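You operate a simulated robot arm through the tools that you are given. There is no shell and no other tool. Be economical: measure what you need, move in short steps, check, and stop when the job is done.

The job below is to be done with a simulated two-armed robot. You get a single attempt, and the scene is never put back.

JOB
Take the green wrench and put it in the small carton. Open the brushes drawer, take the grey wheel from the wooden bench top and put it in the inside of the brushes drawer, then shut the drawer. Fetch the jar from the left end of the table and set it in the white small pail there. Put the card on the steel table top away on the front of the seed bench. Turn the black knob to 5. Take the red round brush and leave it on the wooden bench top. Put the blue pad on the wooden bench top away on the upper shelf of the teal rack. The order is free. Set down upright: green wrench, card.

Only the result counts: the job must be done as asked and must still hold three seconds after the hand-in. Knocking over, shifting, dropping, spilling or breaking anything else fails it.

ROBOT AND FRAMES
Two 7-joint arms with two-finger parallel grippers on one trunk, on a base that drives. Base frame: it is fixed to the floor where the robot stands at the start and does not move with it; the origin is under the middle of the robot, x ahead of it, y to its left, z up. Readings come in m, degrees, newtons and seconds.
The left shoulder is at the start at [0.03, 0.119, 1.06], the right one opposite. With the tool pointing down near the work surface each hand reaches from about 0.28 to 0.68 m from the robot's upright axis, wherever it stands, measured 20 degrees to its own side. Places, roughly: black knob [-0.9, -1.8, 1]; blue pad (10x7x5 cm) [0.7, -1, 0.9]; brushes drawer [-1.5, 0.3, 0.8]; card [-1.5, -2, 1]; front of the seed bench (164x25 cm) [-3.58, 0.22, 0.86]; green wrench [0.5, 0, 1]; grey wheel (4x4x3 cm) [0.6, -0.1, 0.9]; inside of the brushes drawer [-1.5, 0.4, 0.7]; jar [-1, -2, 1]; red round brush (6x6x13 cm) [-0.8, -1.7, 0.9]; small carton [0.75, -0.25, 1]; small pail (20x20x18 cm) [-1.2, -2.2, 1]; upper shelf of the teal rack [0.9, -3.6, 1]; wooden bench top [0.7, -0.6, 0.9]. Payload 3.43 kg a hand.
The TCP of each hand is the grasp point between the finger pads, 0.03 m short of the fingertips. In the tool frame z runs along the fingers and y along their closing line. Largest opening 0.094 m; finger width 0.028, thickness 0.01; the body of the gripper, 0.05 by 0.096 m, starts 0.055 m behind the TCP.
Orientation is that of the tool frame in the base frame, as a unit quaternion [x, y, z, w]. With the fingers straight down and closing along the base's y, the tool's x points along the base's -x, its y along +y and its z along -z.

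CONTROLS
- The arms move only by the tool step_arm. It takes "left_increments", "right_increments" or both (then of equal length, played together; a hand with none holds still); each is a list of rows, each an object of numbers (a shift or turn left out is 0, a gripper value left out holds the last): "wx", "wy", "wz": the turn, a rotation vector about the tool's x, y, z in degrees; "x", "y", "z": the shift along the tool's x, y, z in m; "fingers": the finger opening in m, from 0 to 0.094. In form: [{"wx": .., "wy": .., "wz": .., "x": .., "y": .., "z": .., "fingers": ..}, ...]. A call has 1 to 20 rows; each row is the pose to reach, as a shift and turn from the pose commanded when the call began, along the tool's axes at that moment. Rows are played at 5 a second. More than 0.05 m and 8.6 degrees between two rows, or a gripper value outside its range, and nothing of the call is played. Where a pose cannot be reached the arm comes as near as it can. A force on the tool above 40 N (or 10 N above the force at the start of the call, whichever is more), or a blocked arm, ends the call early, and 0.2 s more pass. The fingers move at their own pace (about 0.072 m/s each) and stop on an object; they squeeze with about 32 N. The grip force told is the motor's: it shows also when the fingers shut on nothing. Time passes only in rows, and 0.2 s behind the last, so rows that repeat a pose let the fingers close. The reply holds the time, the measured pose of the TCP, the force on the tool along the base axes, the opening and the grip force, in the units named above and with some noise, with the torque about the TCP (base axes, N m) and any sound that the robot's microphone picked up, and new pictures: "pictures" is both (left out), scene, wrist or none (wrist: the cameras of the hands that moved).
- Cameras (640 x 400 px; columns grow to the right, rows downward): "scene" is now at [0.0273, -0.0396, 1.7667]; the picture's right is [-0.56, -0.83, 0.00], its down [-0.69, 0.47, -0.55] and it looks along [0.45, -0.31, -0.84] (base axes); focal length 275 px, centre (320, 200). "left" rides on the left gripper at [0.076, -0.014, -0.102] in its tool frame; the picture's right is [0.18, 0.98, 0.00], its down [-0.75, 0.14, -0.64] and it looks along [-0.63, 0.12, 0.77] (tool axes); focal length 243 px, centre (320, 200). "right" rides on the right gripper at [0.076, 0.014, -0.102] in its tool frame; the picture's right is [-0.18, 0.98, 0.00], its down [-0.75, -0.14, -0.64] and it looks along [-0.63, -0.12, 0.77] (tool axes); focal length 243 px, centre (320, 200). There is no depth. A picture from a camera that has moved, and an enlarged one, comes with that camera's place and axes in the base frame and with its lens. The place of the scene camera against the robot may be out by one fixed shift of up to 0.012 m in any direction.
- move_column(by): slides the trunk up (or, below 0, down) by that many m; the arms and the scene camera ride with it, the base frame stays. It gives what a move gives, with no picture.
- steer(legs): drives the robot by 1 to 6 legs, each [ahead, turn to the left] in m and degrees, along the robot's own axes; the way and the turn of a leg run together, so that a leg with both is an arc; at most 1.5 m and 180 degrees a leg. The arms and the cameras ride along, it lands a little off, and it stops where it bumps. It gives what a move gives, and a new picture of the scene camera.
- head_to(pan, tilt): turns the head with the scene camera to pan (to the left, within 143 degrees either way) and tilt (down, from -29 to 69), counted from straight ahead of the robot. It gives what a move gives, and a new picture of the scene camera.
- close_up(camera, box): a new picture of the part [left, top, right, bottom] of that camera's present view, enlarged. It takes no simulated time.
- close_job(): hands the job in; it is judged then, once.

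Work in short steps. Places have to be worked out from the pictures, the camera data and where the tool is seen: move nearer, look again, correct. Check each grasp and each placing, and mend what went wrong. You have 217 turns and 260 pictures in all, those below and enlarged ones among them. Open the grippers and draw the arms clear of the work before you hand the job in, unless the task says otherwise.

The tools are called by a JSON object that holds its "name" and its "arguments". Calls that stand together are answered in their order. step_arm: Moves the arms, as the interface text tells. Its arguments: {"type":"object","properties":{"left_increments":{"type":"array"},"right_increments":{"type":"array"},"pictures":{"type":"string","enum":["both","scene","wrist","none"]}},"required":[]} The other tools are called the same way: move_column (by) slides the trunk up or down; steer (legs) drives the base; head_to (pan, tilt) turns the head that bears the scene camera; close_up (camera, box) takes an enlarged picture of a part of a camera's view; close_job () hands the job in.

At the start:

```text
t: 0.0
left_tcp_pos: [0.4286, -0.0189, 1.1738]
left_ee_rot: [-0.002, 1.0, 0.0, 0.0]
left_force: [0.0, 0.1, -0.6]
left_wrist_torque: [-0.03, -0.01, 0.01]
left_gripper_width: 0.0943
left_grasp_force: 0.0
right_tcp_pos: [0.2796, -0.326, 1.2294]
right_ee_rot: [-0.002, 1.0, 0.0, 0.0]
right_force: [-0.3, 0.0, 0.2]
right_wrist_torque: [0.0, -0.03, 0.03]
right_gripper_width: 0.094
right_grasp_force: 0.0
trunk travel left (down, up): [-0.325, 0.085]
robot x, y, heading: [-0.0011, 0.001, -0.2]
head pan, tilt: [-34.0, 56.9]
```

scene: 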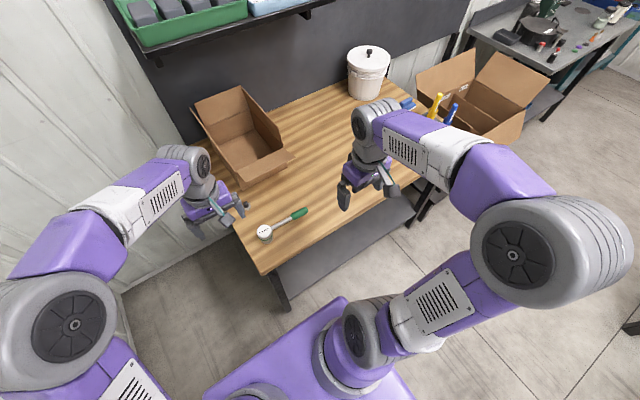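
right: 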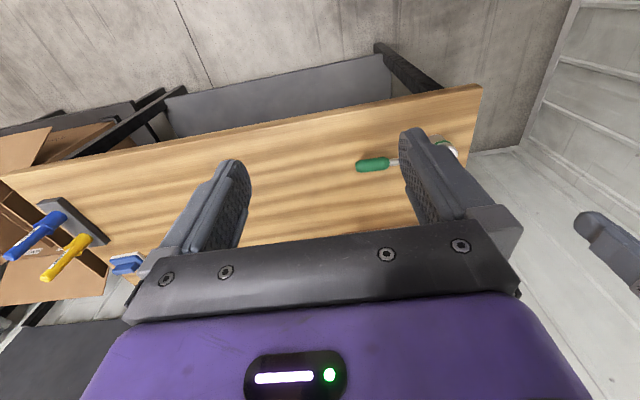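
left: 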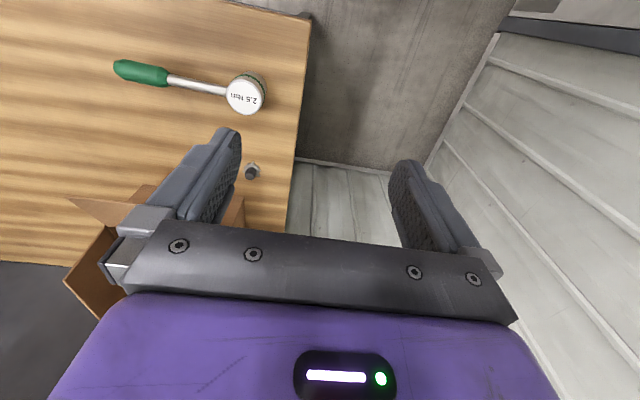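

The green wrench lies near the front-left corner of the bench. I take a closer look at it and at the bench.

{"name": "close_up", "arguments": {"camera": "scene", "box": [180, 60, 420, 270]}}

{"name": "close_up", "arguments": {"camera": "left", "box": [60, 20, 320, 200]}}

```text
1.90 times, centred on (300, 165) of scene
camera zoom: at [0.0273, -0.0396, 1.7667], right [-0.56, -0.83, 0.0], down [-0.69, 0.47, -0.55], along [0.45, -0.31, -0.84], focal length 525 px, centre (358, 267)
```

zoom: 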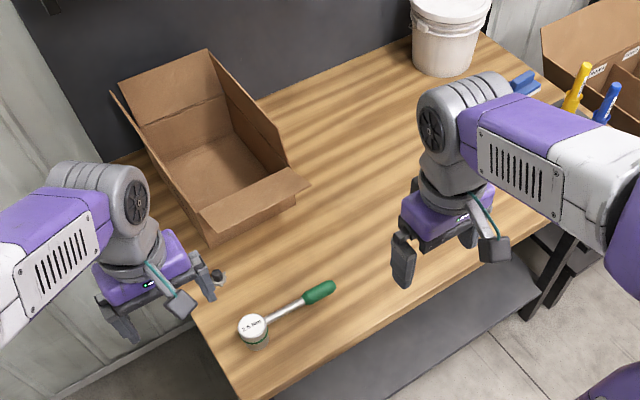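

```text
2.22 times, centred on (190, 110) of left
camera zoom: at [0.3534, -0.032, 1.2761], right [-0.19, 0.98, 0.0], down [0.75, 0.14, 0.64], along [0.63, 0.12, -0.77], focal length 539 px, centre (609, 400)
```

zoom: 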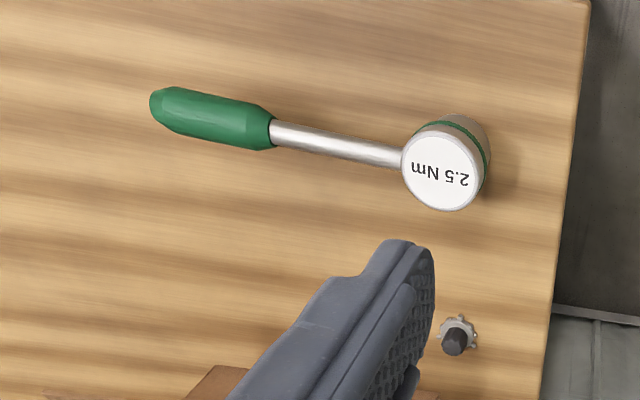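

I estimate the wrench head at about (0.47, -0.115, 0.94), with the handle running along -y to about y -0.28. The grey wheel is near (0.62, -0.11). Next I look over the rest of the room before moving.

{"name": "head_to", "arguments": {"pan": -75, "tilt": 20}}

{"name": "head_to", "arguments": {"pan": -130, "tilt": 20}}

{"name": "head_to", "arguments": {"pan": 140, "tilt": 20}}

{"name": "head_to", "arguments": {"pan": -20, "tilt": 35}}

```text
t: 1.1
left_tcp_pos: [0.4298, -0.0174, 1.1753]
left_ee_rot: [-0.002, 1.0, 0.0, 0.0]
left_force: [1.0, -0.6, -0.4]
left_wrist_torque: [0.04, -0.01, 0.0]
left_gripper_width: 0.0941
left_grasp_force: 0.2
right_tcp_pos: [0.2785, -0.3264, 1.229]
right_ee_rot: [-0.003, 1.0, 0.0, 0.0]
right_force: [-0.1, -0.5, -0.6]
right_wrist_torque: [-0.01, 0.02, -0.01]
right_gripper_width: 0.094
right_grasp_force: 0.1
trunk travel left (down, up): [-0.325, 0.085]
robot x, y, heading: [-0.0009, 0.0006, 0.3]
head pan, tilt: [-75.0, 20.0]
camera scene: at [-0.0066, -0.0904, 1.8212], right [-0.97, -0.26, 0.0], down [-0.09, 0.33, -0.94], along [0.24, -0.91, -0.34], focal length 275 px, centre (320, 200)
```

scene: 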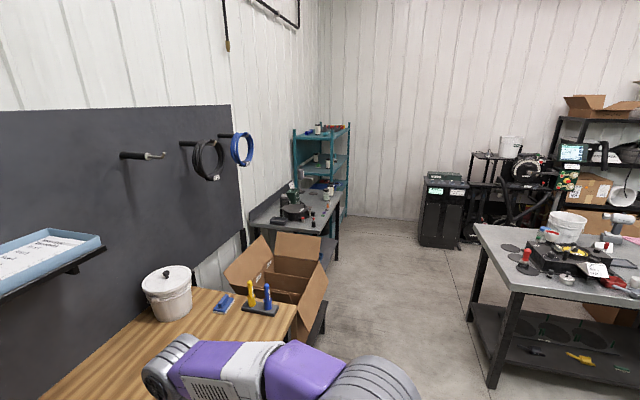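

```text
t: 2.3
left_tcp_pos: [0.429, -0.0176, 1.1745]
left_ee_rot: [-0.003, 1.0, 0.0, 0.0]
left_force: [0.1, -0.2, 0.1]
left_wrist_torque: [0.0, 0.01, 0.01]
left_gripper_width: 0.094
left_grasp_force: 0.0
right_tcp_pos: [0.2805, -0.3251, 1.2283]
right_ee_rot: [-0.003, 1.0, 0.0, 0.0]
right_force: [0.7, 0.6, -0.4]
right_wrist_torque: [-0.02, 0.0, -0.02]
right_gripper_width: 0.0942
right_grasp_force: 0.2
trunk travel left (down, up): [-0.325, 0.085]
robot x, y, heading: [0.0002, -0.002, 0.1]
head pan, tilt: [-130.0, 20.0]
camera scene: at [-0.0906, -0.0718, 1.8212], right [-0.77, 0.64, 0.0], down [0.22, 0.26, -0.94], along [-0.6, -0.72, -0.34], focal length 275 px, centre (320, 200)
```

scene: 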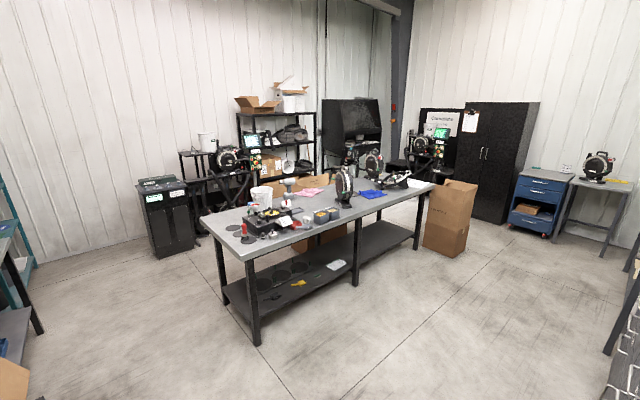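

```text
t: 6.1
left_tcp_pos: [0.4285, -0.0184, 1.1739]
left_ee_rot: [-0.002, 1.0, 0.0, 0.0]
left_force: [1.2, 0.7, -0.3]
left_wrist_torque: [-0.04, -0.01, -0.02]
left_gripper_width: 0.094
left_grasp_force: 0.1
right_tcp_pos: [0.2798, -0.3261, 1.2296]
right_ee_rot: [-0.002, 1.0, 0.0, 0.001]
right_force: [-0.2, -0.3, -0.1]
right_wrist_torque: [-0.01, 0.05, 0.0]
right_gripper_width: 0.0942
right_grasp_force: 0.0
trunk travel left (down, up): [-0.325, 0.085]
robot x, y, heading: [0.0008, -0.0008, -0.1]
head pan, tilt: [140.0, 20.0]
camera scene: at [-0.1021, 0.0595, 1.8212], right [0.64, 0.77, 0.0], down [0.26, -0.22, -0.94], along [-0.72, 0.6, -0.34], focal length 275 px, centre (320, 200)
```

scene: 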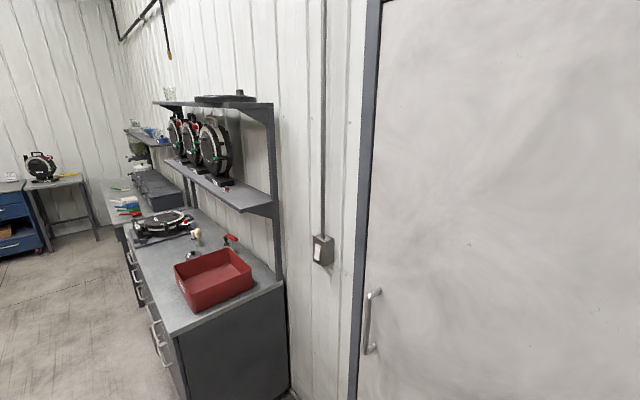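

```text
t: 8.5
left_tcp_pos: [0.4292, -0.0189, 1.1749]
left_ee_rot: [-0.003, 1.0, 0.001, 0.0]
left_force: [0.2, 0.3, -0.7]
left_wrist_torque: [0.01, 0.02, 0.0]
left_gripper_width: 0.0941
left_grasp_force: 0.0
right_tcp_pos: [0.2792, -0.3266, 1.2291]
right_ee_rot: [-0.003, 1.0, 0.001, 0.0]
right_force: [-0.1, -1.1, 1.0]
right_wrist_torque: [-0.02, 0.0, 0.01]
right_gripper_width: 0.094
right_grasp_force: 0.0
trunk travel left (down, up): [-0.325, 0.085]
robot x, y, heading: [-0.0004, -0.0008, 0.2]
head pan, tilt: [-20.0, 35.0]
camera scene: at [0.052, -0.0305, 1.7974], right [-0.34, -0.94, 0.0], down [-0.54, 0.2, -0.82], along [0.77, -0.28, -0.57], focal length 275 px, centre (320, 200)
```

scene: 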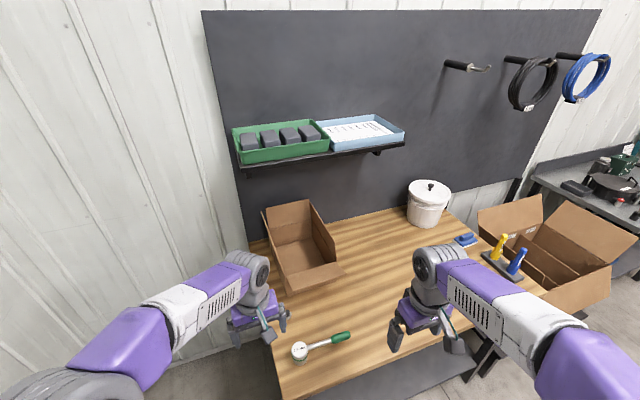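

The layout is clear: the steel table is around (-1.2, -2), the drawer bench is behind on the left, and the teal rack is at the far right. I zoom in on the carton and the right part of the bench.

{"name": "close_up", "arguments": {"camera": "scene", "box": [230, 180, 370, 370]}}

{"name": "close_up", "arguments": {"camera": "scene", "box": [390, 160, 640, 320]}}

{"name": "head_to", "arguments": {"pan": -20, "tilt": 69}}

```text
2.11 times, centred on (300, 275) of scene
camera zoom: at [0.052, -0.0305, 1.7974], right [-0.34, -0.94, 0.0], down [-0.54, 0.2, -0.82], along [0.77, -0.28, -0.57], focal length 580 px, centre (362, 42)
```

zoom: 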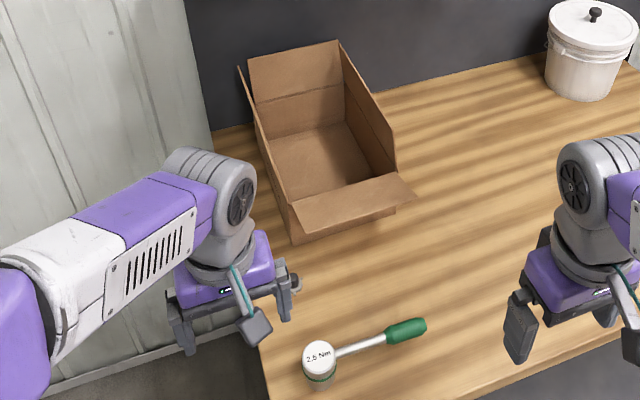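

```text
2.50 times, centred on (515, 240) of scene
camera zoom: at [0.052, -0.0305, 1.7974], right [-0.34, -0.94, 0.0], down [-0.54, 0.2, -0.82], along [0.77, -0.28, -0.57], focal length 688 px, centre (-168, 100)
```

zoom: 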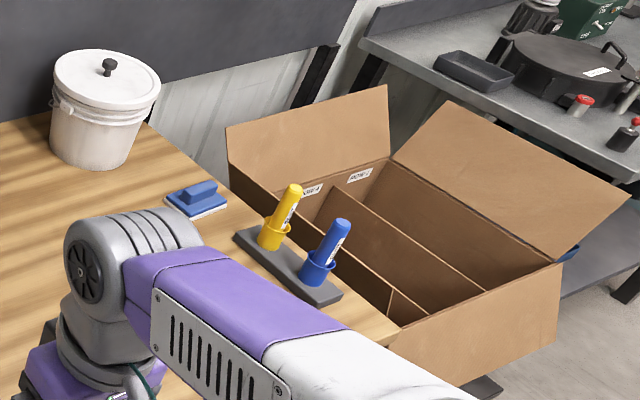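

```text
t: 9.5
left_tcp_pos: [0.428, -0.0179, 1.174]
left_ee_rot: [-0.002, 1.0, 0.0, -0.001]
left_force: [-0.2, -0.5, 0.4]
left_wrist_torque: [0.0, 0.0, 0.0]
left_gripper_width: 0.0941
left_grasp_force: 0.1
right_tcp_pos: [0.2786, -0.3249, 1.2294]
right_ee_rot: [-0.002, 1.0, 0.0, 0.0]
right_force: [-1.1, 0.2, -0.1]
right_wrist_torque: [0.01, 0.04, 0.01]
right_gripper_width: 0.0939
right_grasp_force: 0.0
trunk travel left (down, up): [-0.325, 0.085]
robot x, y, heading: [-0.0015, -0.001, -0.1]
head pan, tilt: [-20.0, 68.8]
camera scene: at [0.0218, -0.0195, 1.7537], right [-0.34, -0.94, 0.0], down [-0.88, 0.32, -0.36], along [0.34, -0.12, -0.93], focal length 275 px, centre (320, 200)
```

scene: 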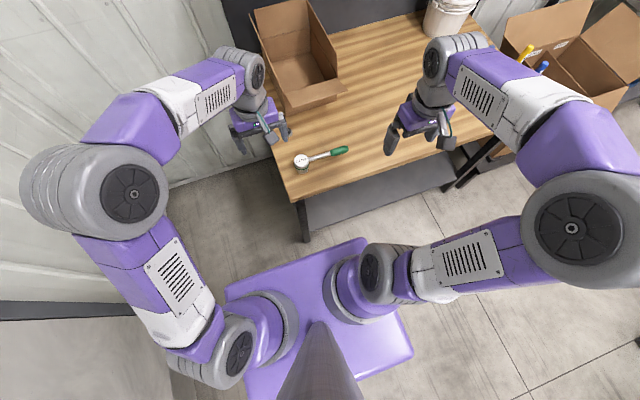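

Base clearance to the bench legs looks like roughly 0.17 m, and the carton spans about x 0.72–1.0, y -0.15 to -0.335. I drive ahead 0.12 m so the carton is within reach.

{"name": "steer", "arguments": {"legs": [[0.12, 0]]}}

```text
t: 10.8
left_tcp_pos: [0.5471, -0.019, 1.1744]
left_ee_rot: [-0.002, 1.0, 0.0, 0.001]
left_force: [-0.3, -0.2, 0.3]
left_wrist_torque: [-0.05, 0.02, -0.03]
left_gripper_width: 0.0939
left_grasp_force: 0.1
right_tcp_pos: [0.3989, -0.3261, 1.229]
right_ee_rot: [-0.002, 1.0, 0.0, 0.0]
right_force: [-0.8, 0.1, -0.4]
right_wrist_torque: [0.0, 0.02, -0.01]
right_gripper_width: 0.0937
right_grasp_force: 0.0
trunk travel left (down, up): [-0.325, 0.085]
robot x, y, heading: [0.1246, -0.0021, -0.2]
head pan, tilt: [-20.0, 68.8]
camera scene: at [0.1406, -0.0195, 1.7537], right [-0.34, -0.94, 0.0], down [-0.88, 0.32, -0.36], along [0.34, -0.12, -0.93], focal length 275 px, centre (320, 200)
```

scene: 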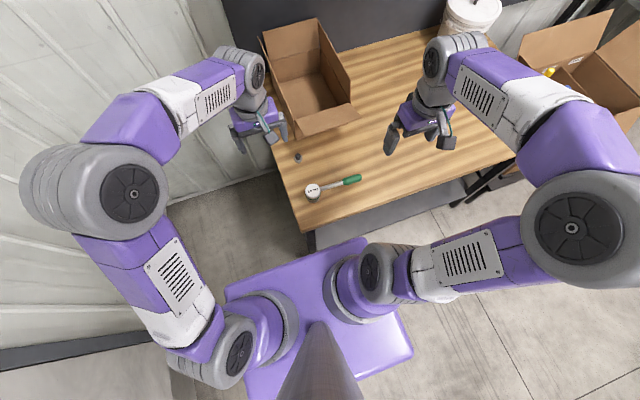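

Base is now at x 0.12. I bring the right hand over the wrench head while turning it 90° so it closes along x, and I move the left hand out of the way at the same time.

{"name": "step_arm", "arguments": {"left_increments": [{"y": 0.02, "z": -0.02}, {"y": 0.04, "z": -0.04}, {"y": 0.06, "z": -0.06}, {"y": 0.08, "z": -0.08}, {"y": 0.1, "z": -0.1}, {"y": 0.12, "z": -0.1}, {"y": 0.12, "z": -0.1}, {"y": 0.12, "z": -0.1}, {"y": 0.12, "z": -0.1}, {"y": 0.12, "z": -0.1}, {"y": 0.12, "z": -0.1}], "right_increments": [{"wz": -8.2, "x": -0.007, "y": 0.019}, {"wz": -16.4, "x": -0.014, "y": 0.038}, {"wz": -24.6, "x": -0.021, "y": 0.058}, {"wz": -32.8, "x": -0.028, "y": 0.077}, {"wz": -41, "x": -0.035, "y": 0.096}, {"wz": -49.2, "x": -0.042, "y": 0.116, "z": 0.02}, {"wz": -57.4, "x": -0.049, "y": 0.135, "z": 0.04}, {"wz": -65.6, "x": -0.056, "y": 0.154, "z": 0.06}, {"wz": -73.8, "x": -0.063, "y": 0.173, "z": 0.08}, {"wz": -82, "x": -0.07, "y": 0.193, "z": 0.1}, {"wz": -90, "x": -0.077, "y": 0.212, "z": 0.12}]}}

```text
t: 13.2
left_tcp_pos: [0.5462, 0.1003, 1.273]
left_ee_rot: [-0.003, 1.0, 0.0, 0.0]
left_force: [0.4, 0.4, 0.5]
left_wrist_torque: [-0.02, -0.02, 0.04]
left_gripper_width: 0.0938
left_grasp_force: 0.1
right_tcp_pos: [0.4732, -0.113, 1.1075]
right_ee_rot: [0.71, -0.704, 0.0, -0.001]
right_force: [-0.7, 0.4, 0.7]
right_wrist_torque: [-0.03, 0.03, 0.02]
right_gripper_width: 0.0939
right_grasp_force: 0.0
trunk travel left (down, up): [-0.325, 0.085]
robot x, y, heading: [0.1184, -0.0029, -0.1]
head pan, tilt: [-20.0, 68.8]
camera scene: at [0.1417, -0.0189, 1.7537], right [-0.34, -0.94, 0.0], down [-0.88, 0.32, -0.36], along [0.34, -0.12, -0.93], focal length 275 px, centre (320, 200)
camera right: at [0.4597, -0.19, 1.21], right [-0.98, 0.18, 0.0], down [0.14, 0.75, 0.64], along [0.11, 0.63, -0.77], focal length 243 px, centre (320, 200)
camera left: at [0.4697, 0.0879, 1.3746], right [-0.19, 0.98, 0.0], down [0.75, 0.14, 0.64], along [0.63, 0.12, -0.77], focal length 243 px, centre (320, 200)
```

scene: 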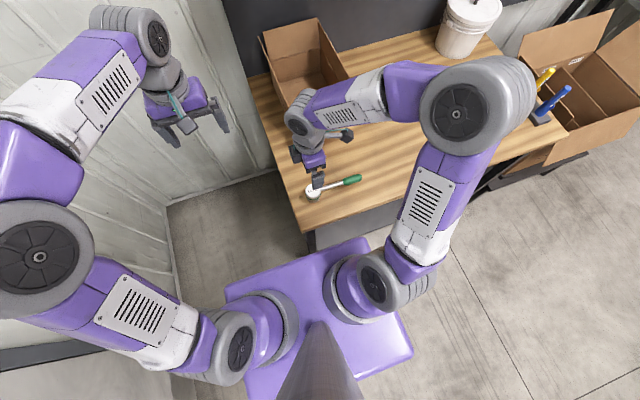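
right: 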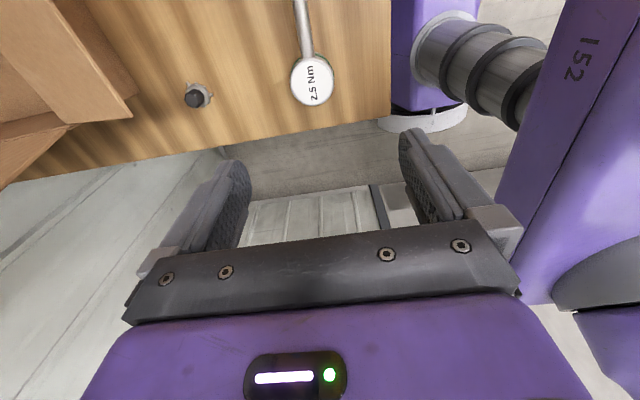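
left: 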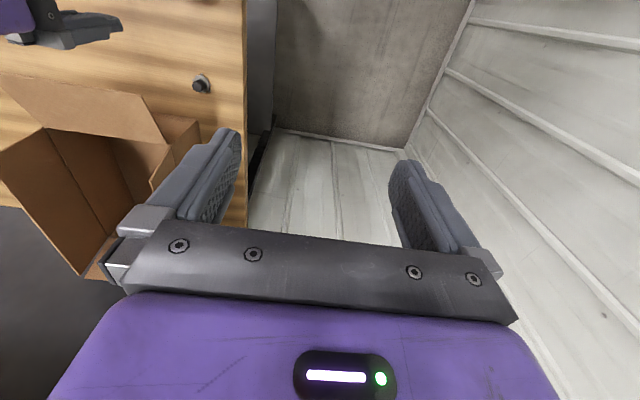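

From two wrist views the wrench head triangulates to about (0.48, -0.12). I descend partway at that spot and look again to settle its height.

{"name": "step_arm", "arguments": {"right_increments": [{"x": 0.005, "y": 0.004, "z": 0.04}, {"x": 0.007, "y": 0.007, "z": 0.08}], "pictures": "wrist"}}

```text
t: 13.8
left_tcp_pos: [0.5435, 0.1004, 1.2733]
left_ee_rot: [-0.002, 1.0, 0.001, 0.0]
left_force: [0.0, -0.4, -0.1]
left_wrist_torque: [0.01, 0.0, 0.0]
left_gripper_width: 0.0938
left_grasp_force: 0.0
right_tcp_pos: [0.4671, -0.124, 1.0291]
right_ee_rot: [0.709, -0.705, 0.0, -0.001]
right_force: [0.4, -0.2, 0.5]
right_wrist_torque: [-0.02, -0.03, -0.02]
right_gripper_width: 0.094
right_grasp_force: 0.2
trunk travel left (down, up): [-0.325, 0.085]
robot x, y, heading: [0.115, 0.0004, 0.0]
head pan, tilt: [-20.0, 68.8]
camera right: at [0.4525, -0.2011, 1.1316], right [-0.98, 0.18, 0.0], down [0.14, 0.75, 0.64], along [0.12, 0.63, -0.77], focal length 243 px, centre (320, 200)
```

right: 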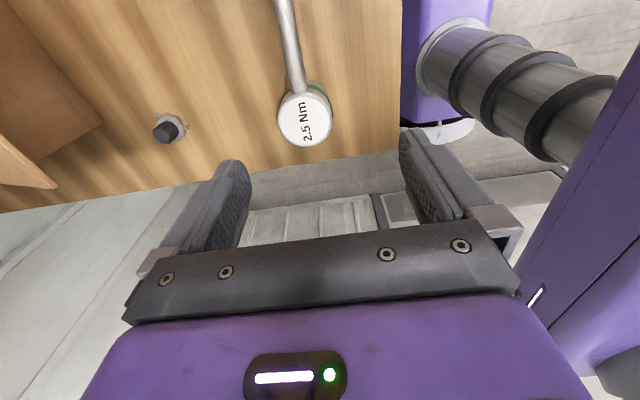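

The head is at about (0.481, -0.121) with its top near z 0.92. I centre the hand and go down slowly to TCP 0.93.

{"name": "step_arm", "arguments": {"right_increments": [{"x": -0.003, "y": -0.014, "z": 0.03}, {"x": -0.003, "y": -0.014, "z": 0.06}, {"x": -0.003, "y": -0.014, "z": 0.08}, {"x": -0.003, "y": -0.014, "z": 0.1}]}}

```text
t: 14.8
left_tcp_pos: [0.5451, 0.1015, 1.2724]
left_ee_rot: [-0.001, 1.0, -0.001, 0.0]
left_force: [0.2, 0.0, -1.2]
left_wrist_torque: [0.02, 0.0, -0.01]
left_gripper_width: 0.0943
left_grasp_force: 0.1
right_tcp_pos: [0.4835, -0.1184, 0.932]
right_ee_rot: [0.709, -0.705, 0.0, 0.0]
right_force: [-0.7, 0.2, 0.7]
right_wrist_torque: [0.0, -0.04, -0.02]
right_gripper_width: 0.0939
right_grasp_force: 0.0
trunk travel left (down, up): [-0.325, 0.085]
robot x, y, heading: [0.1181, -0.002, -0.1]
head pan, tilt: [-20.0, 68.8]
camera scene: at [0.1413, -0.0191, 1.7537], right [-0.34, -0.94, 0.0], down [-0.88, 0.32, -0.36], along [0.34, -0.12, -0.93], focal length 275 px, centre (320, 200)
camera right: at [0.4691, -0.1947, 1.035], right [-0.98, 0.18, 0.0], down [0.14, 0.75, 0.64], along [0.12, 0.63, -0.77], focal length 243 px, centre (320, 200)
```

scene: 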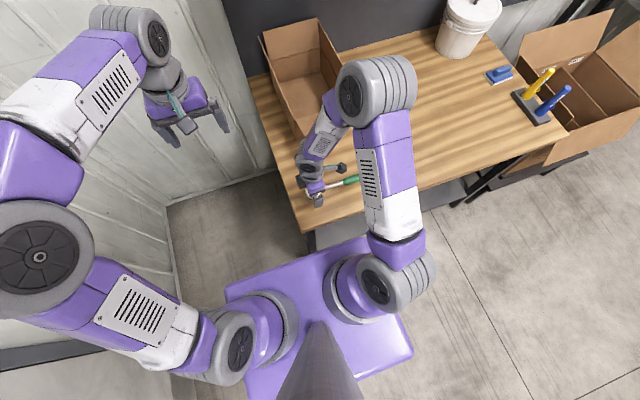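
right: 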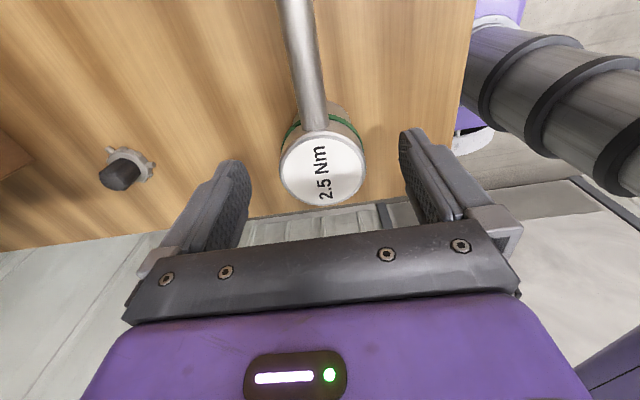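

The wrench head is centred to within about 4 mm. I lower the last bit, then close the fingers.

{"name": "step_arm", "arguments": {"right_increments": [{"x": 0.005, "y": 0.0, "z": 0.01}, {"x": 0.005, "y": 0.0, "z": 0.02}, {"x": 0.005, "z": 0.02, "fingers": 0.03}, {"x": 0.005, "z": 0.02, "fingers": 0.03}, {"x": 0.005, "z": 0.02, "fingers": 0.03}], "pictures": "wrist"}}

```text
t: 15.9
left_tcp_pos: [0.5449, 0.1002, 1.2743]
left_ee_rot: [-0.003, 1.0, 0.0, 0.0]
left_force: [-0.1, -0.1, -0.4]
left_wrist_torque: [0.02, -0.01, 0.01]
left_gripper_width: 0.0939
left_grasp_force: 0.1
right_tcp_pos: [0.482, -0.1232, 0.9111]
right_ee_rot: [0.709, -0.705, 0.001, 0.001]
right_force: [-0.4, -1.1, 0.4]
right_wrist_torque: [-0.01, -0.08, -0.04]
right_gripper_width: 0.0522
right_grasp_force: 31.7
trunk travel left (down, up): [-0.325, 0.085]
robot x, y, heading: [0.1171, -0.0005, 0.1]
head pan, tilt: [-20.0, 68.8]
camera right: at [0.4677, -0.2002, 1.0143], right [-0.98, 0.18, 0.0], down [0.14, 0.75, 0.64], along [0.12, 0.63, -0.77], focal length 243 px, centre (320, 200)
```

right: 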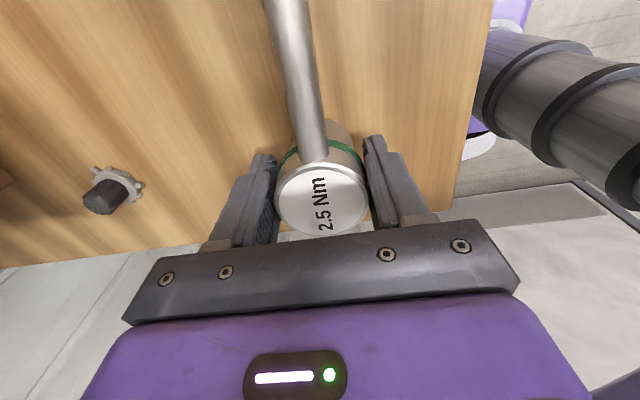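

Gripped at 0.052 m. I lift straight up and check that it hangs level.

{"name": "step_arm", "arguments": {"right_increments": [{"z": -0.03}, {"z": -0.07}, {"z": -0.12}, {"z": -0.16}], "pictures": "wrist"}}

```text
t: 16.9
left_tcp_pos: [0.5445, 0.1016, 1.2732]
left_ee_rot: [-0.001, 1.0, 0.0, 0.0]
left_force: [-0.1, -0.5, 0.1]
left_wrist_torque: [0.01, -0.01, -0.01]
left_gripper_width: 0.0939
left_grasp_force: 0.0
right_tcp_pos: [0.4805, -0.1241, 1.0705]
right_ee_rot: [0.708, -0.706, 0.0, 0.0]
right_force: [-0.5, 0.1, -5.3]
right_wrist_torque: [0.02, 0.03, -0.03]
right_gripper_width: 0.0524
right_grasp_force: 31.8
trunk travel left (down, up): [-0.325, 0.085]
robot x, y, heading: [0.12, -0.001, 0.1]
head pan, tilt: [-20.0, 68.8]
camera right: at [0.4675, -0.2013, 1.1733], right [-0.98, 0.18, 0.0], down [0.14, 0.75, 0.64], along [0.12, 0.63, -0.77], focal length 243 px, centre (320, 200)
```

right: 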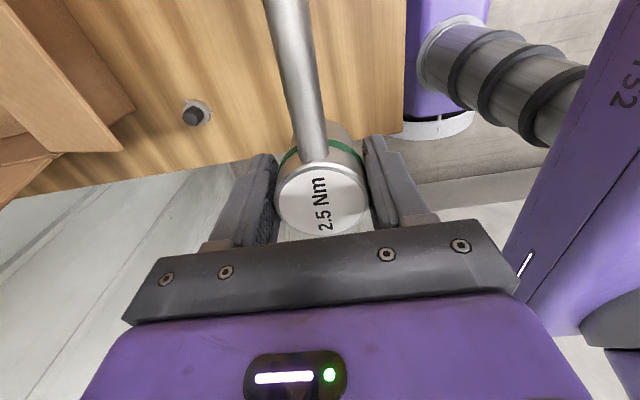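

Held firmly (5.3 N) and level. I turn the wrench by another 90° so the handle points away from me, moving up and over to the carton's centre line.

{"name": "step_arm", "arguments": {"right_increments": [{"wz": -8.2, "x": 0.01, "z": -0.01}, {"wz": -16.4, "x": 0.02, "z": -0.02}, {"wz": -24.6, "x": 0.03, "z": -0.03}, {"wz": -32.8, "x": 0.04, "z": -0.04}, {"wz": -41, "x": 0.05, "z": -0.05}, {"wz": -49.2, "x": 0.06, "z": -0.06}, {"wz": -57.4, "x": 0.07, "z": -0.07}, {"wz": -65.6, "x": 0.08, "z": -0.08}, {"wz": -73.8, "x": 0.09, "z": -0.09}, {"wz": -82, "x": 0.1, "z": -0.1}, {"wz": -90, "x": 0.117, "z": -0.1}]}}

```text
t: 19.4
left_tcp_pos: [0.5453, 0.0998, 1.274]
left_ee_rot: [-0.002, 1.0, 0.0, 0.001]
left_force: [0.7, -0.5, -0.2]
left_wrist_torque: [0.03, 0.03, -0.03]
left_gripper_width: 0.0939
left_grasp_force: 0.1
right_tcp_pos: [0.4807, -0.2399, 1.1667]
right_ee_rot: [1.0, 0.004, -0.001, 0.0]
right_force: [0.2, -0.6, -5.7]
right_wrist_torque: [0.02, 0.01, 0.0]
right_gripper_width: 0.0523
right_grasp_force: 31.5
trunk travel left (down, up): [-0.325, 0.085]
robot x, y, heading: [0.1173, 0.0009, -0.1]
head pan, tilt: [-20.0, 68.8]
camera scene: at [0.1412, -0.0205, 1.7537], right [-0.34, -0.94, 0.0], down [-0.88, 0.32, -0.36], along [0.34, -0.12, -0.93], focal length 275 px, centre (320, 200)
camera right: at [0.5576, -0.2547, 1.2706], right [-0.18, -0.98, 0.0], down [-0.75, 0.14, 0.64], along [-0.63, 0.11, -0.77], focal length 243 px, centre (320, 200)
```

scene: 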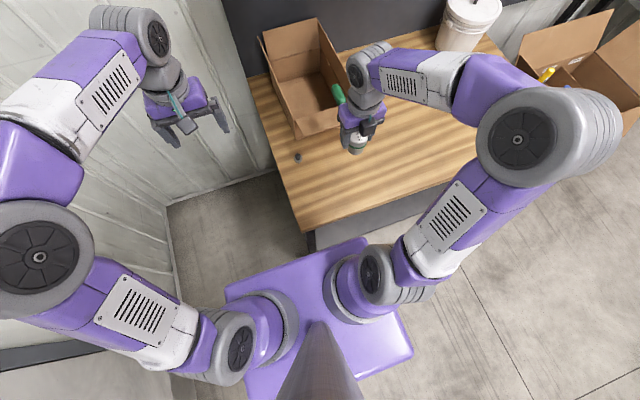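
right: 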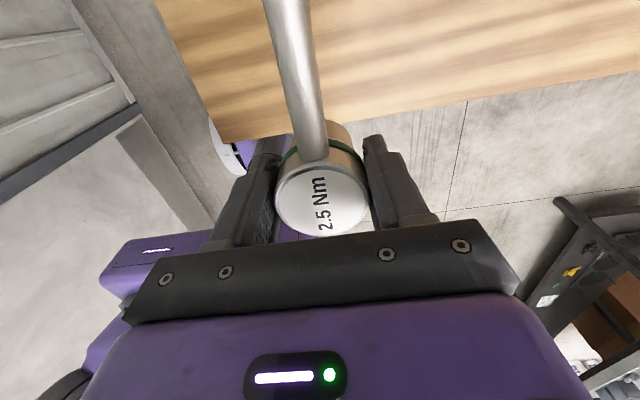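

The flipped hand works: the handle now points ahead. I carry it forward over the carton at this height.

{"name": "step_arm", "arguments": {"right_increments": [{"x": 0.045}, {"x": 0.09}, {"x": 0.135}, {"x": 0.18}, {"x": 0.225}, {"x": 0.27}, {"x": 0.31}, {"x": 0.31}]}}

{"name": "close_up", "arguments": {"camera": "scene", "box": [240, 0, 400, 160]}}

```text
t: 21.1
left_tcp_pos: [0.546, 0.1014, 1.2722]
left_ee_rot: [-0.002, 1.0, -0.001, 0.0]
left_force: [0.7, -0.6, 0.4]
left_wrist_torque: [0.02, 0.03, 0.0]
left_gripper_width: 0.0939
left_grasp_force: 0.0
right_tcp_pos: [0.7343, -0.2407, 1.1693]
right_ee_rot: [1.0, 0.002, -0.001, 0.001]
right_force: [-0.3, 0.3, -5.3]
right_wrist_torque: [0.01, 0.03, 0.03]
right_gripper_width: 0.0519
right_grasp_force: 32.3
right hand out of reach, approached as far as the arm can: row 6, 7, 8
trunk travel left (down, up): [-0.325, 0.085]
robot x, y, heading: [0.1165, -0.0025, 0.1]
head pan, tilt: [-20.0, 68.8]
camera scene: at [0.1424, -0.0197, 1.7536], right [-0.34, -0.94, 0.0], down [-0.88, 0.32, -0.36], along [0.34, -0.12, -0.93], focal length 275 px, centre (320, 200)
camera right: at [0.8091, -0.2554, 1.2721], right [-0.18, -0.98, 0.0], down [-0.75, 0.14, 0.64], along [-0.63, 0.12, -0.77], focal length 243 px, centre (320, 200)
```

scene: 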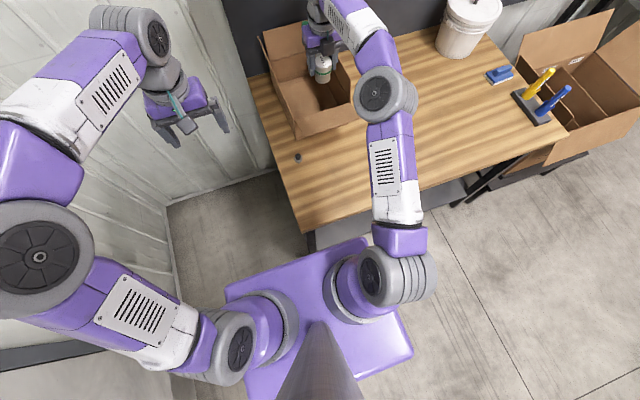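
right: 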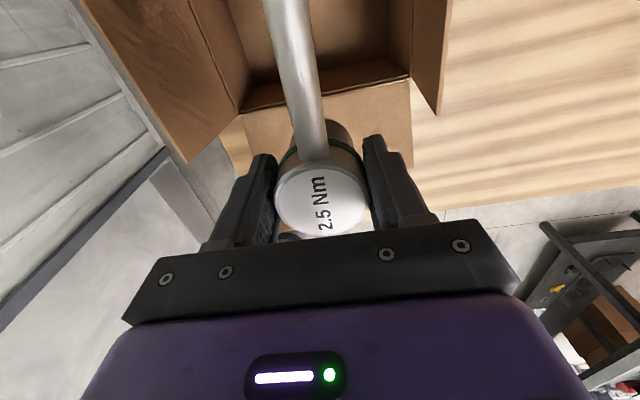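

```text
2.50 times, centred on (320, 80) of scene
camera zoom: at [0.1424, -0.0197, 1.7536], right [-0.34, -0.94, 0.0], down [-0.88, 0.32, -0.36], along [0.34, -0.12, -0.93], focal length 688 px, centre (320, 500)
```

zoom: 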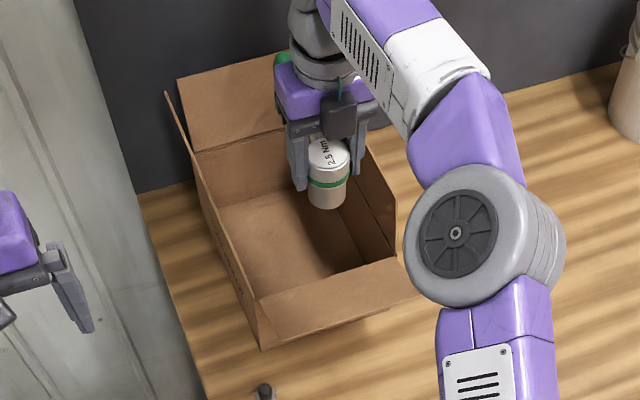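

The reach limit is at x 0.734 at this height, and going lower frees more reach. The near rim is at about x 0.727, z 0.99, so I lower to TCP about 1.06 and see how far forward it gets.

{"name": "step_arm", "arguments": {"right_increments": [{"z": 0.04}, {"z": 0.08}, {"z": 0.1}, {"z": 0.1}]}}

```text
t: 22.1
left_tcp_pos: [0.5453, 0.101, 1.2728]
left_ee_rot: [-0.001, 1.0, 0.0, 0.0]
left_force: [0.0, -0.6, -0.4]
left_wrist_torque: [0.02, -0.03, 0.02]
left_gripper_width: 0.0941
left_grasp_force: 0.0
right_tcp_pos: [0.7338, -0.2405, 1.0686]
right_ee_rot: [1.0, 0.001, -0.001, 0.0]
right_force: [1.0, -0.1, -5.9]
right_wrist_torque: [0.01, 0.02, 0.0]
right_gripper_width: 0.0521
right_grasp_force: 32.1
trunk travel left (down, up): [-0.325, 0.085]
robot x, y, heading: [0.1222, 0.0001, -0.1]
head pan, tilt: [-20.0, 68.8]
camera scene: at [0.1414, -0.0199, 1.7537], right [-0.34, -0.94, 0.0], down [-0.88, 0.32, -0.36], along [0.34, -0.12, -0.93], focal length 275 px, centre (320, 200)
camera right: at [0.81, -0.2566, 1.1711], right [-0.18, -0.98, 0.0], down [-0.75, 0.14, 0.64], along [-0.63, 0.12, -0.77], focal length 243 px, centre (320, 200)
```

scene: 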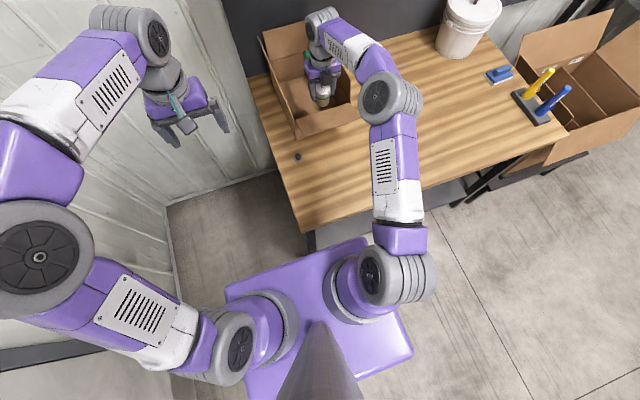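
right: 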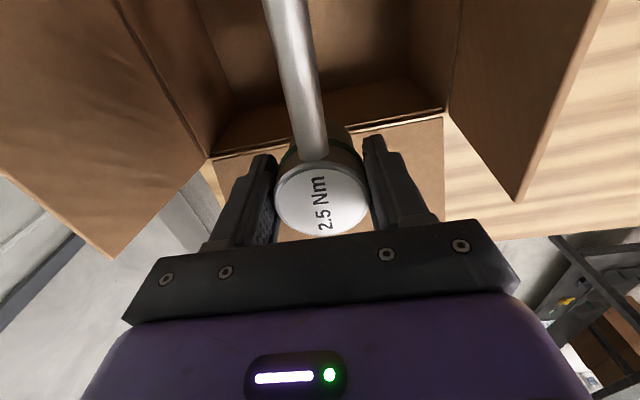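

The rim ends are confirmed at (0.728, -0.335) and (0.724, -0.146), so I'm centred. I push forward to about x 0.785 at this height.

{"name": "step_arm", "arguments": {"right_increments": [{"x": 0.03, "z": 0.005}, {"x": 0.052, "z": 0.01}, {"x": 0.052, "z": 0.01}], "pictures": "wrist"}}

```text
t: 22.9
left_tcp_pos: [0.5448, 0.1002, 1.2722]
left_ee_rot: [-0.002, 1.0, 0.0, 0.0]
left_force: [0.4, 0.4, -1.4]
left_wrist_torque: [0.02, 0.0, 0.05]
left_gripper_width: 0.0939
left_grasp_force: 0.0
right_tcp_pos: [0.7608, -0.2446, 1.063]
right_ee_rot: [1.0, 0.002, 0.0, 0.001]
right_force: [0.7, 0.0, -5.3]
right_wrist_torque: [-0.03, 0.04, 0.03]
right_gripper_width: 0.052
right_grasp_force: 31.8
right hand out of reach, approached as far as the arm can: row 1, 2, 3
trunk travel left (down, up): [-0.325, 0.085]
robot x, y, heading: [0.1188, 0.0004, -0.1]
head pan, tilt: [-20.0, 68.8]
camera right: at [0.8381, -0.2591, 1.1659], right [-0.18, -0.98, 0.0], down [-0.75, 0.14, 0.64], along [-0.63, 0.11, -0.77], focal length 243 px, centre (320, 200)
```

right: 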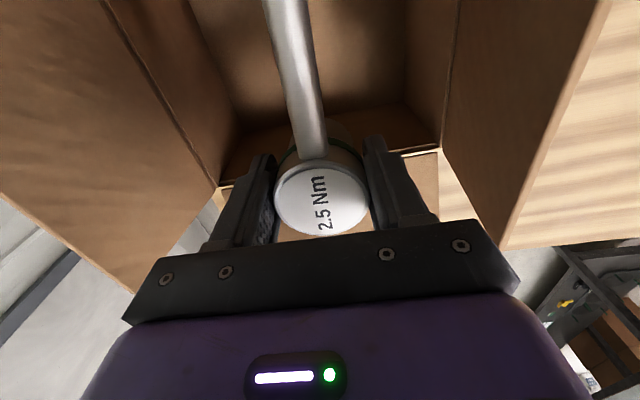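

I'm at x 0.761 and need about 0.78, so I drive the base 0.03 m ahead with the hand at this height.

{"name": "steer", "arguments": {"legs": [[0.03, 0]]}}

```text
t: 23.8
left_tcp_pos: [0.5745, 0.101, 1.2727]
left_ee_rot: [-0.002, 1.0, 0.0, 0.001]
left_force: [-0.2, -0.4, -0.9]
left_wrist_torque: [0.02, 0.01, 0.0]
left_gripper_width: 0.0944
left_grasp_force: 0.0
right_tcp_pos: [0.7921, -0.2437, 1.0649]
right_ee_rot: [1.0, 0.002, 0.0, 0.001]
right_force: [0.7, -0.3, -5.3]
right_wrist_torque: [0.02, 0.05, 0.03]
right_gripper_width: 0.0518
right_grasp_force: 31.8
trunk travel left (down, up): [-0.325, 0.085]
robot x, y, heading: [0.15, 0.0007, -0.0]
head pan, tilt: [-20.0, 68.8]
camera scene: at [0.1709, -0.0196, 1.7537], right [-0.34, -0.94, 0.0], down [-0.88, 0.32, -0.36], along [0.34, -0.12, -0.93], focal length 275 px, centre (320, 200)
```

scene: 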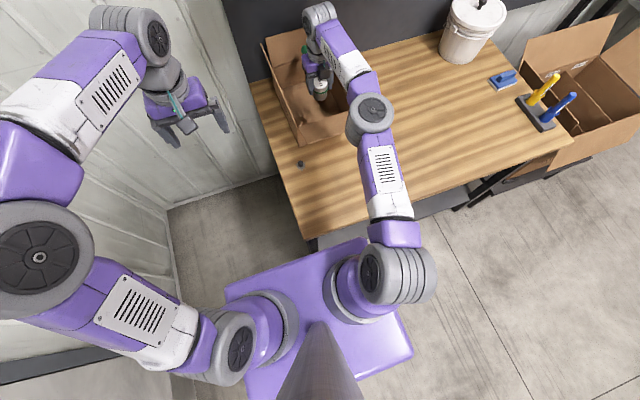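

x is 0.792, so the wrench spans roughly 0.765–0.955 inside the carton. I lower it towards the floor, where release should be around TCP 0.917.

{"name": "step_arm", "arguments": {"right_increments": [{"z": 0.03}, {"z": 0.06}, {"z": 0.09}, {"z": 0.11}, {"z": 0.125}, {"z": 0.135}]}}

```text
t: 25.2
left_tcp_pos: [0.5756, 0.1012, 1.2735]
left_ee_rot: [-0.002, 1.0, 0.0, 0.0]
left_force: [0.8, -0.1, 0.2]
left_wrist_torque: [0.0, 0.0, 0.0]
left_gripper_width: 0.0939
left_grasp_force: 0.1
right_tcp_pos: [0.7913, -0.2446, 0.929]
right_ee_rot: [1.0, 0.002, 0.002, 0.001]
right_force: [-0.9, -0.6, -4.9]
right_wrist_torque: [-0.01, 0.06, 0.03]
right_gripper_width: 0.0496
right_grasp_force: 32.6
trunk travel left (down, up): [-0.325, 0.085]
robot x, y, heading: [0.1514, 0.0067, 0.0]
head pan, tilt: [-20.0, 68.8]
camera scene: at [0.1716, -0.0199, 1.7537], right [-0.34, -0.94, 0.0], down [-0.88, 0.32, -0.36], along [0.34, -0.12, -0.93], focal length 275 px, centre (320, 200)
camera right: at [0.8668, -0.2588, 1.0319], right [-0.18, -0.98, 0.0], down [-0.76, 0.14, 0.64], along [-0.63, 0.11, -0.77], focal length 243 px, centre (320, 200)
```

scene: 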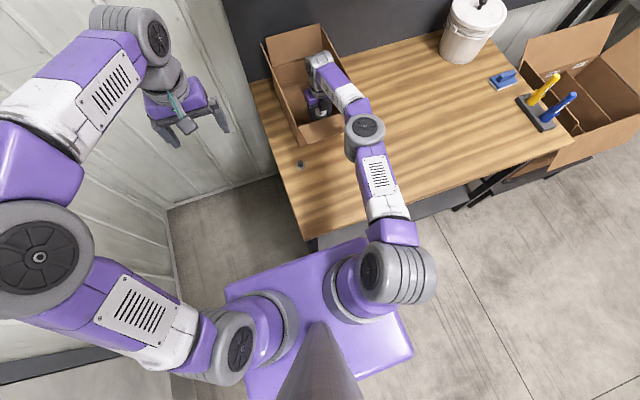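
right: 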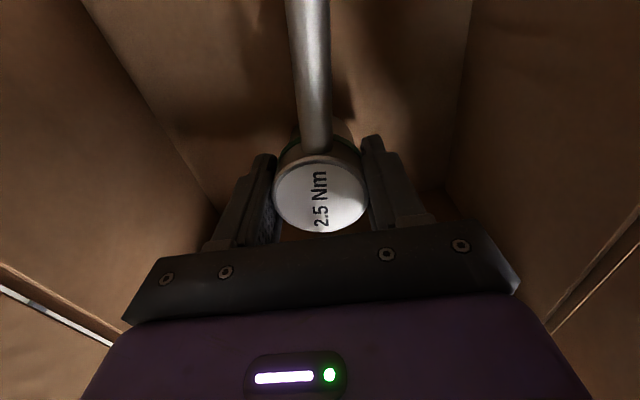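

The grip width eased slightly, so I set it down soon and lower in small steps until contact shows.

{"name": "step_arm", "arguments": {"right_increments": [{"z": 0.005}, {"z": 0.01}], "pictures": "wrist"}}

```text
t: 25.8
left_tcp_pos: [0.575, 0.1003, 1.2747]
left_ee_rot: [-0.002, 1.0, -0.001, 0.001]
left_force: [0.0, -0.2, 0.1]
left_wrist_torque: [-0.01, 0.01, -0.05]
left_gripper_width: 0.094
left_grasp_force: 0.0
right_tcp_pos: [0.7897, -0.2431, 0.9193]
right_ee_rot: [1.0, 0.002, 0.001, 0.001]
right_force: [0.4, 0.3, -5.2]
right_wrist_torque: [0.0, 0.04, -0.02]
right_gripper_width: 0.0499
right_grasp_force: 32.2
trunk travel left (down, up): [-0.325, 0.085]
robot x, y, heading: [0.1511, -0.0043, 0.1]
head pan, tilt: [-20.0, 68.8]
camera right: at [0.8656, -0.2577, 1.0219], right [-0.18, -0.98, 0.0], down [-0.76, 0.14, 0.64], along [-0.63, 0.11, -0.77], focal length 243 px, centre (320, 200)
```

right: 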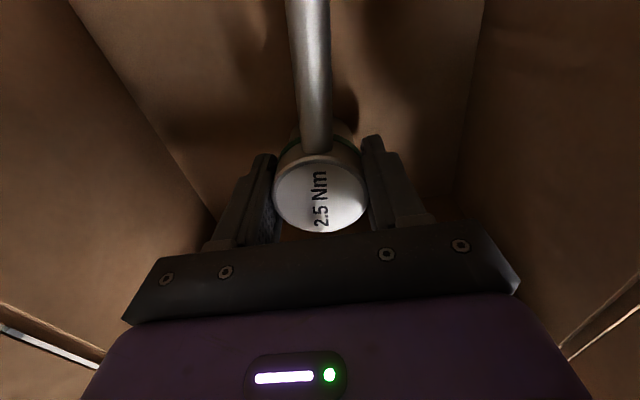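

Still hanging free. I keep lowering in 4 mm steps.

{"name": "step_arm", "arguments": {"right_increments": [{"z": 0.004}, {"z": 0.008}], "pictures": "none"}}

```text
t: 26.4
left_tcp_pos: [0.5722, 0.101, 1.2744]
left_ee_rot: [-0.002, 1.0, 0.0, 0.001]
left_force: [-0.8, -0.1, -0.1]
left_wrist_torque: [0.0, -0.04, 0.0]
left_gripper_width: 0.0937
left_grasp_force: 0.1
right_tcp_pos: [0.7878, -0.2426, 0.9151]
right_ee_rot: [1.0, 0.001, 0.006, 0.002]
right_force: [-3.5, -3.6, 21.7]
right_wrist_torque: [0.12, 0.3, 0.08]
right_gripper_width: 0.0498
right_grasp_force: 32.0
right hand out of reach, approached as far as the arm can: row 2
trunk travel left (down, up): [-0.325, 0.085]
robot x, y, heading: [0.1473, -0.0011, -0.1]
head pan, tilt: [-20.0, 68.8]
```

Contact: 22 N upward at TCP 0.915. I ease off, release, and look.

{"name": "step_arm", "arguments": {"right_increments": [{"z": -0.003}, {"z": -0.003, "fingers": 0.08}, {"z": -0.003, "fingers": 0.08}, {"z": -0.003, "fingers": 0.08}], "pictures": "wrist"}}

```text
t: 27.4
left_tcp_pos: [0.5757, 0.0996, 1.2736]
left_ee_rot: [-0.002, 1.0, 0.001, 0.0]
left_force: [1.0, -0.9, 1.2]
left_wrist_torque: [0.0, 0.02, 0.0]
left_gripper_width: 0.0941
left_grasp_force: 0.0
right_tcp_pos: [0.7896, -0.2429, 0.9147]
right_ee_rot: [1.0, 0.002, 0.001, 0.0]
right_force: [0.1, -0.1, 0.6]
right_wrist_torque: [0.02, 0.03, 0.02]
right_gripper_width: 0.0799
right_grasp_force: 0.0
trunk travel left (down, up): [-0.325, 0.085]
robot x, y, heading: [0.1485, -0.0013, -0.2]
head pan, tilt: [-20.0, 68.8]
camera right: at [0.8646, -0.257, 1.0175], right [-0.18, -0.98, 0.0], down [-0.76, 0.14, 0.64], along [-0.63, 0.11, -0.77], focal length 243 px, centre (320, 200)
```

right: 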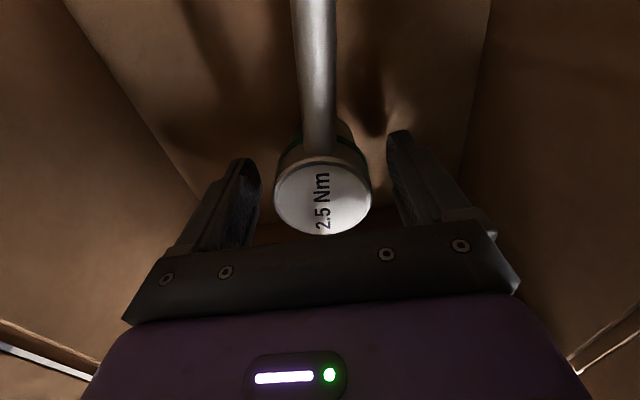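

Released and standing flat. I withdraw straight up out of the carton and check.

{"name": "step_arm", "arguments": {"right_increments": [{"z": -0.04}, {"z": -0.08}, {"z": -0.12}, {"z": -0.16}, {"z": -0.19, "x": -0.02}, {"z": -0.2, "x": -0.06}], "pictures": "wrist"}}

```text
t: 28.8
left_tcp_pos: [0.5725, 0.1011, 1.2744]
left_ee_rot: [-0.002, 1.0, -0.001, 0.001]
left_force: [-1.0, -0.2, -0.1]
left_wrist_torque: [-0.01, -0.03, 0.01]
left_gripper_width: 0.0941
left_grasp_force: 0.1
right_tcp_pos: [0.7264, -0.2467, 1.1162]
right_ee_rot: [1.0, 0.002, 0.001, -0.001]
right_force: [-0.7, 0.2, 1.4]
right_wrist_torque: [0.0, 0.01, 0.0]
right_gripper_width: 0.0799
right_grasp_force: 0.0
trunk travel left (down, up): [-0.325, 0.085]
robot x, y, heading: [0.1506, -0.0011, 0.1]
head pan, tilt: [-20.0, 68.8]
camera right: at [0.802, -0.2607, 1.22], right [-0.18, -0.98, 0.0], down [-0.76, 0.14, 0.64], along [-0.63, 0.12, -0.77], focal length 243 px, centre (320, 200)
```

right: 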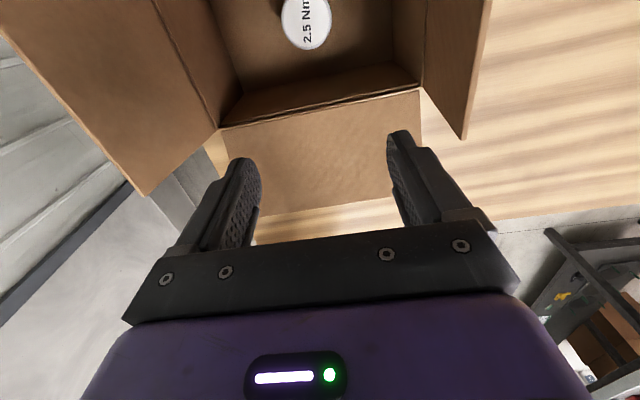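

The wrench stands upright inside the carton. I pull the right arm back and aside, then bring the left hand above the grey wheel.

{"name": "step_arm", "arguments": {"right_increments": [{"x": -0.045, "z": -0.02}, {"x": -0.09, "z": -0.04, "y": 0.02}, {"x": -0.13, "z": -0.06, "y": 0.04}, {"x": -0.17, "z": -0.06, "y": 0.07}, {"x": -0.21, "z": -0.06, "y": 0.1}, {"x": -0.25, "z": -0.06, "y": 0.12}, {"x": -0.29, "z": -0.06, "y": 0.14}, {"x": -0.29, "z": -0.06, "y": 0.14}, {"x": -0.29, "z": -0.06, "y": 0.14}, {"x": -0.29, "z": -0.06, "y": 0.14}, {"x": -0.29, "z": -0.06, "y": 0.14}], "left_increments": [{"x": 0}, {"x": 0}, {"x": 0}, {"x": 0}, {"x": -0.01, "y": -0.03, "z": 0.04}, {"x": -0.02, "y": -0.07, "z": 0.08}, {"x": -0.03, "y": -0.11, "z": 0.12}, {"x": -0.04, "y": -0.15, "z": 0.15}, {"x": -0.04, "y": -0.18, "z": 0.18}, {"x": -0.042, "y": -0.21, "z": 0.2}, {"x": -0.042, "y": -0.21, "z": 0.22}]}}

```text
refused: row 2 steps farther than a row can; nothing moved
```

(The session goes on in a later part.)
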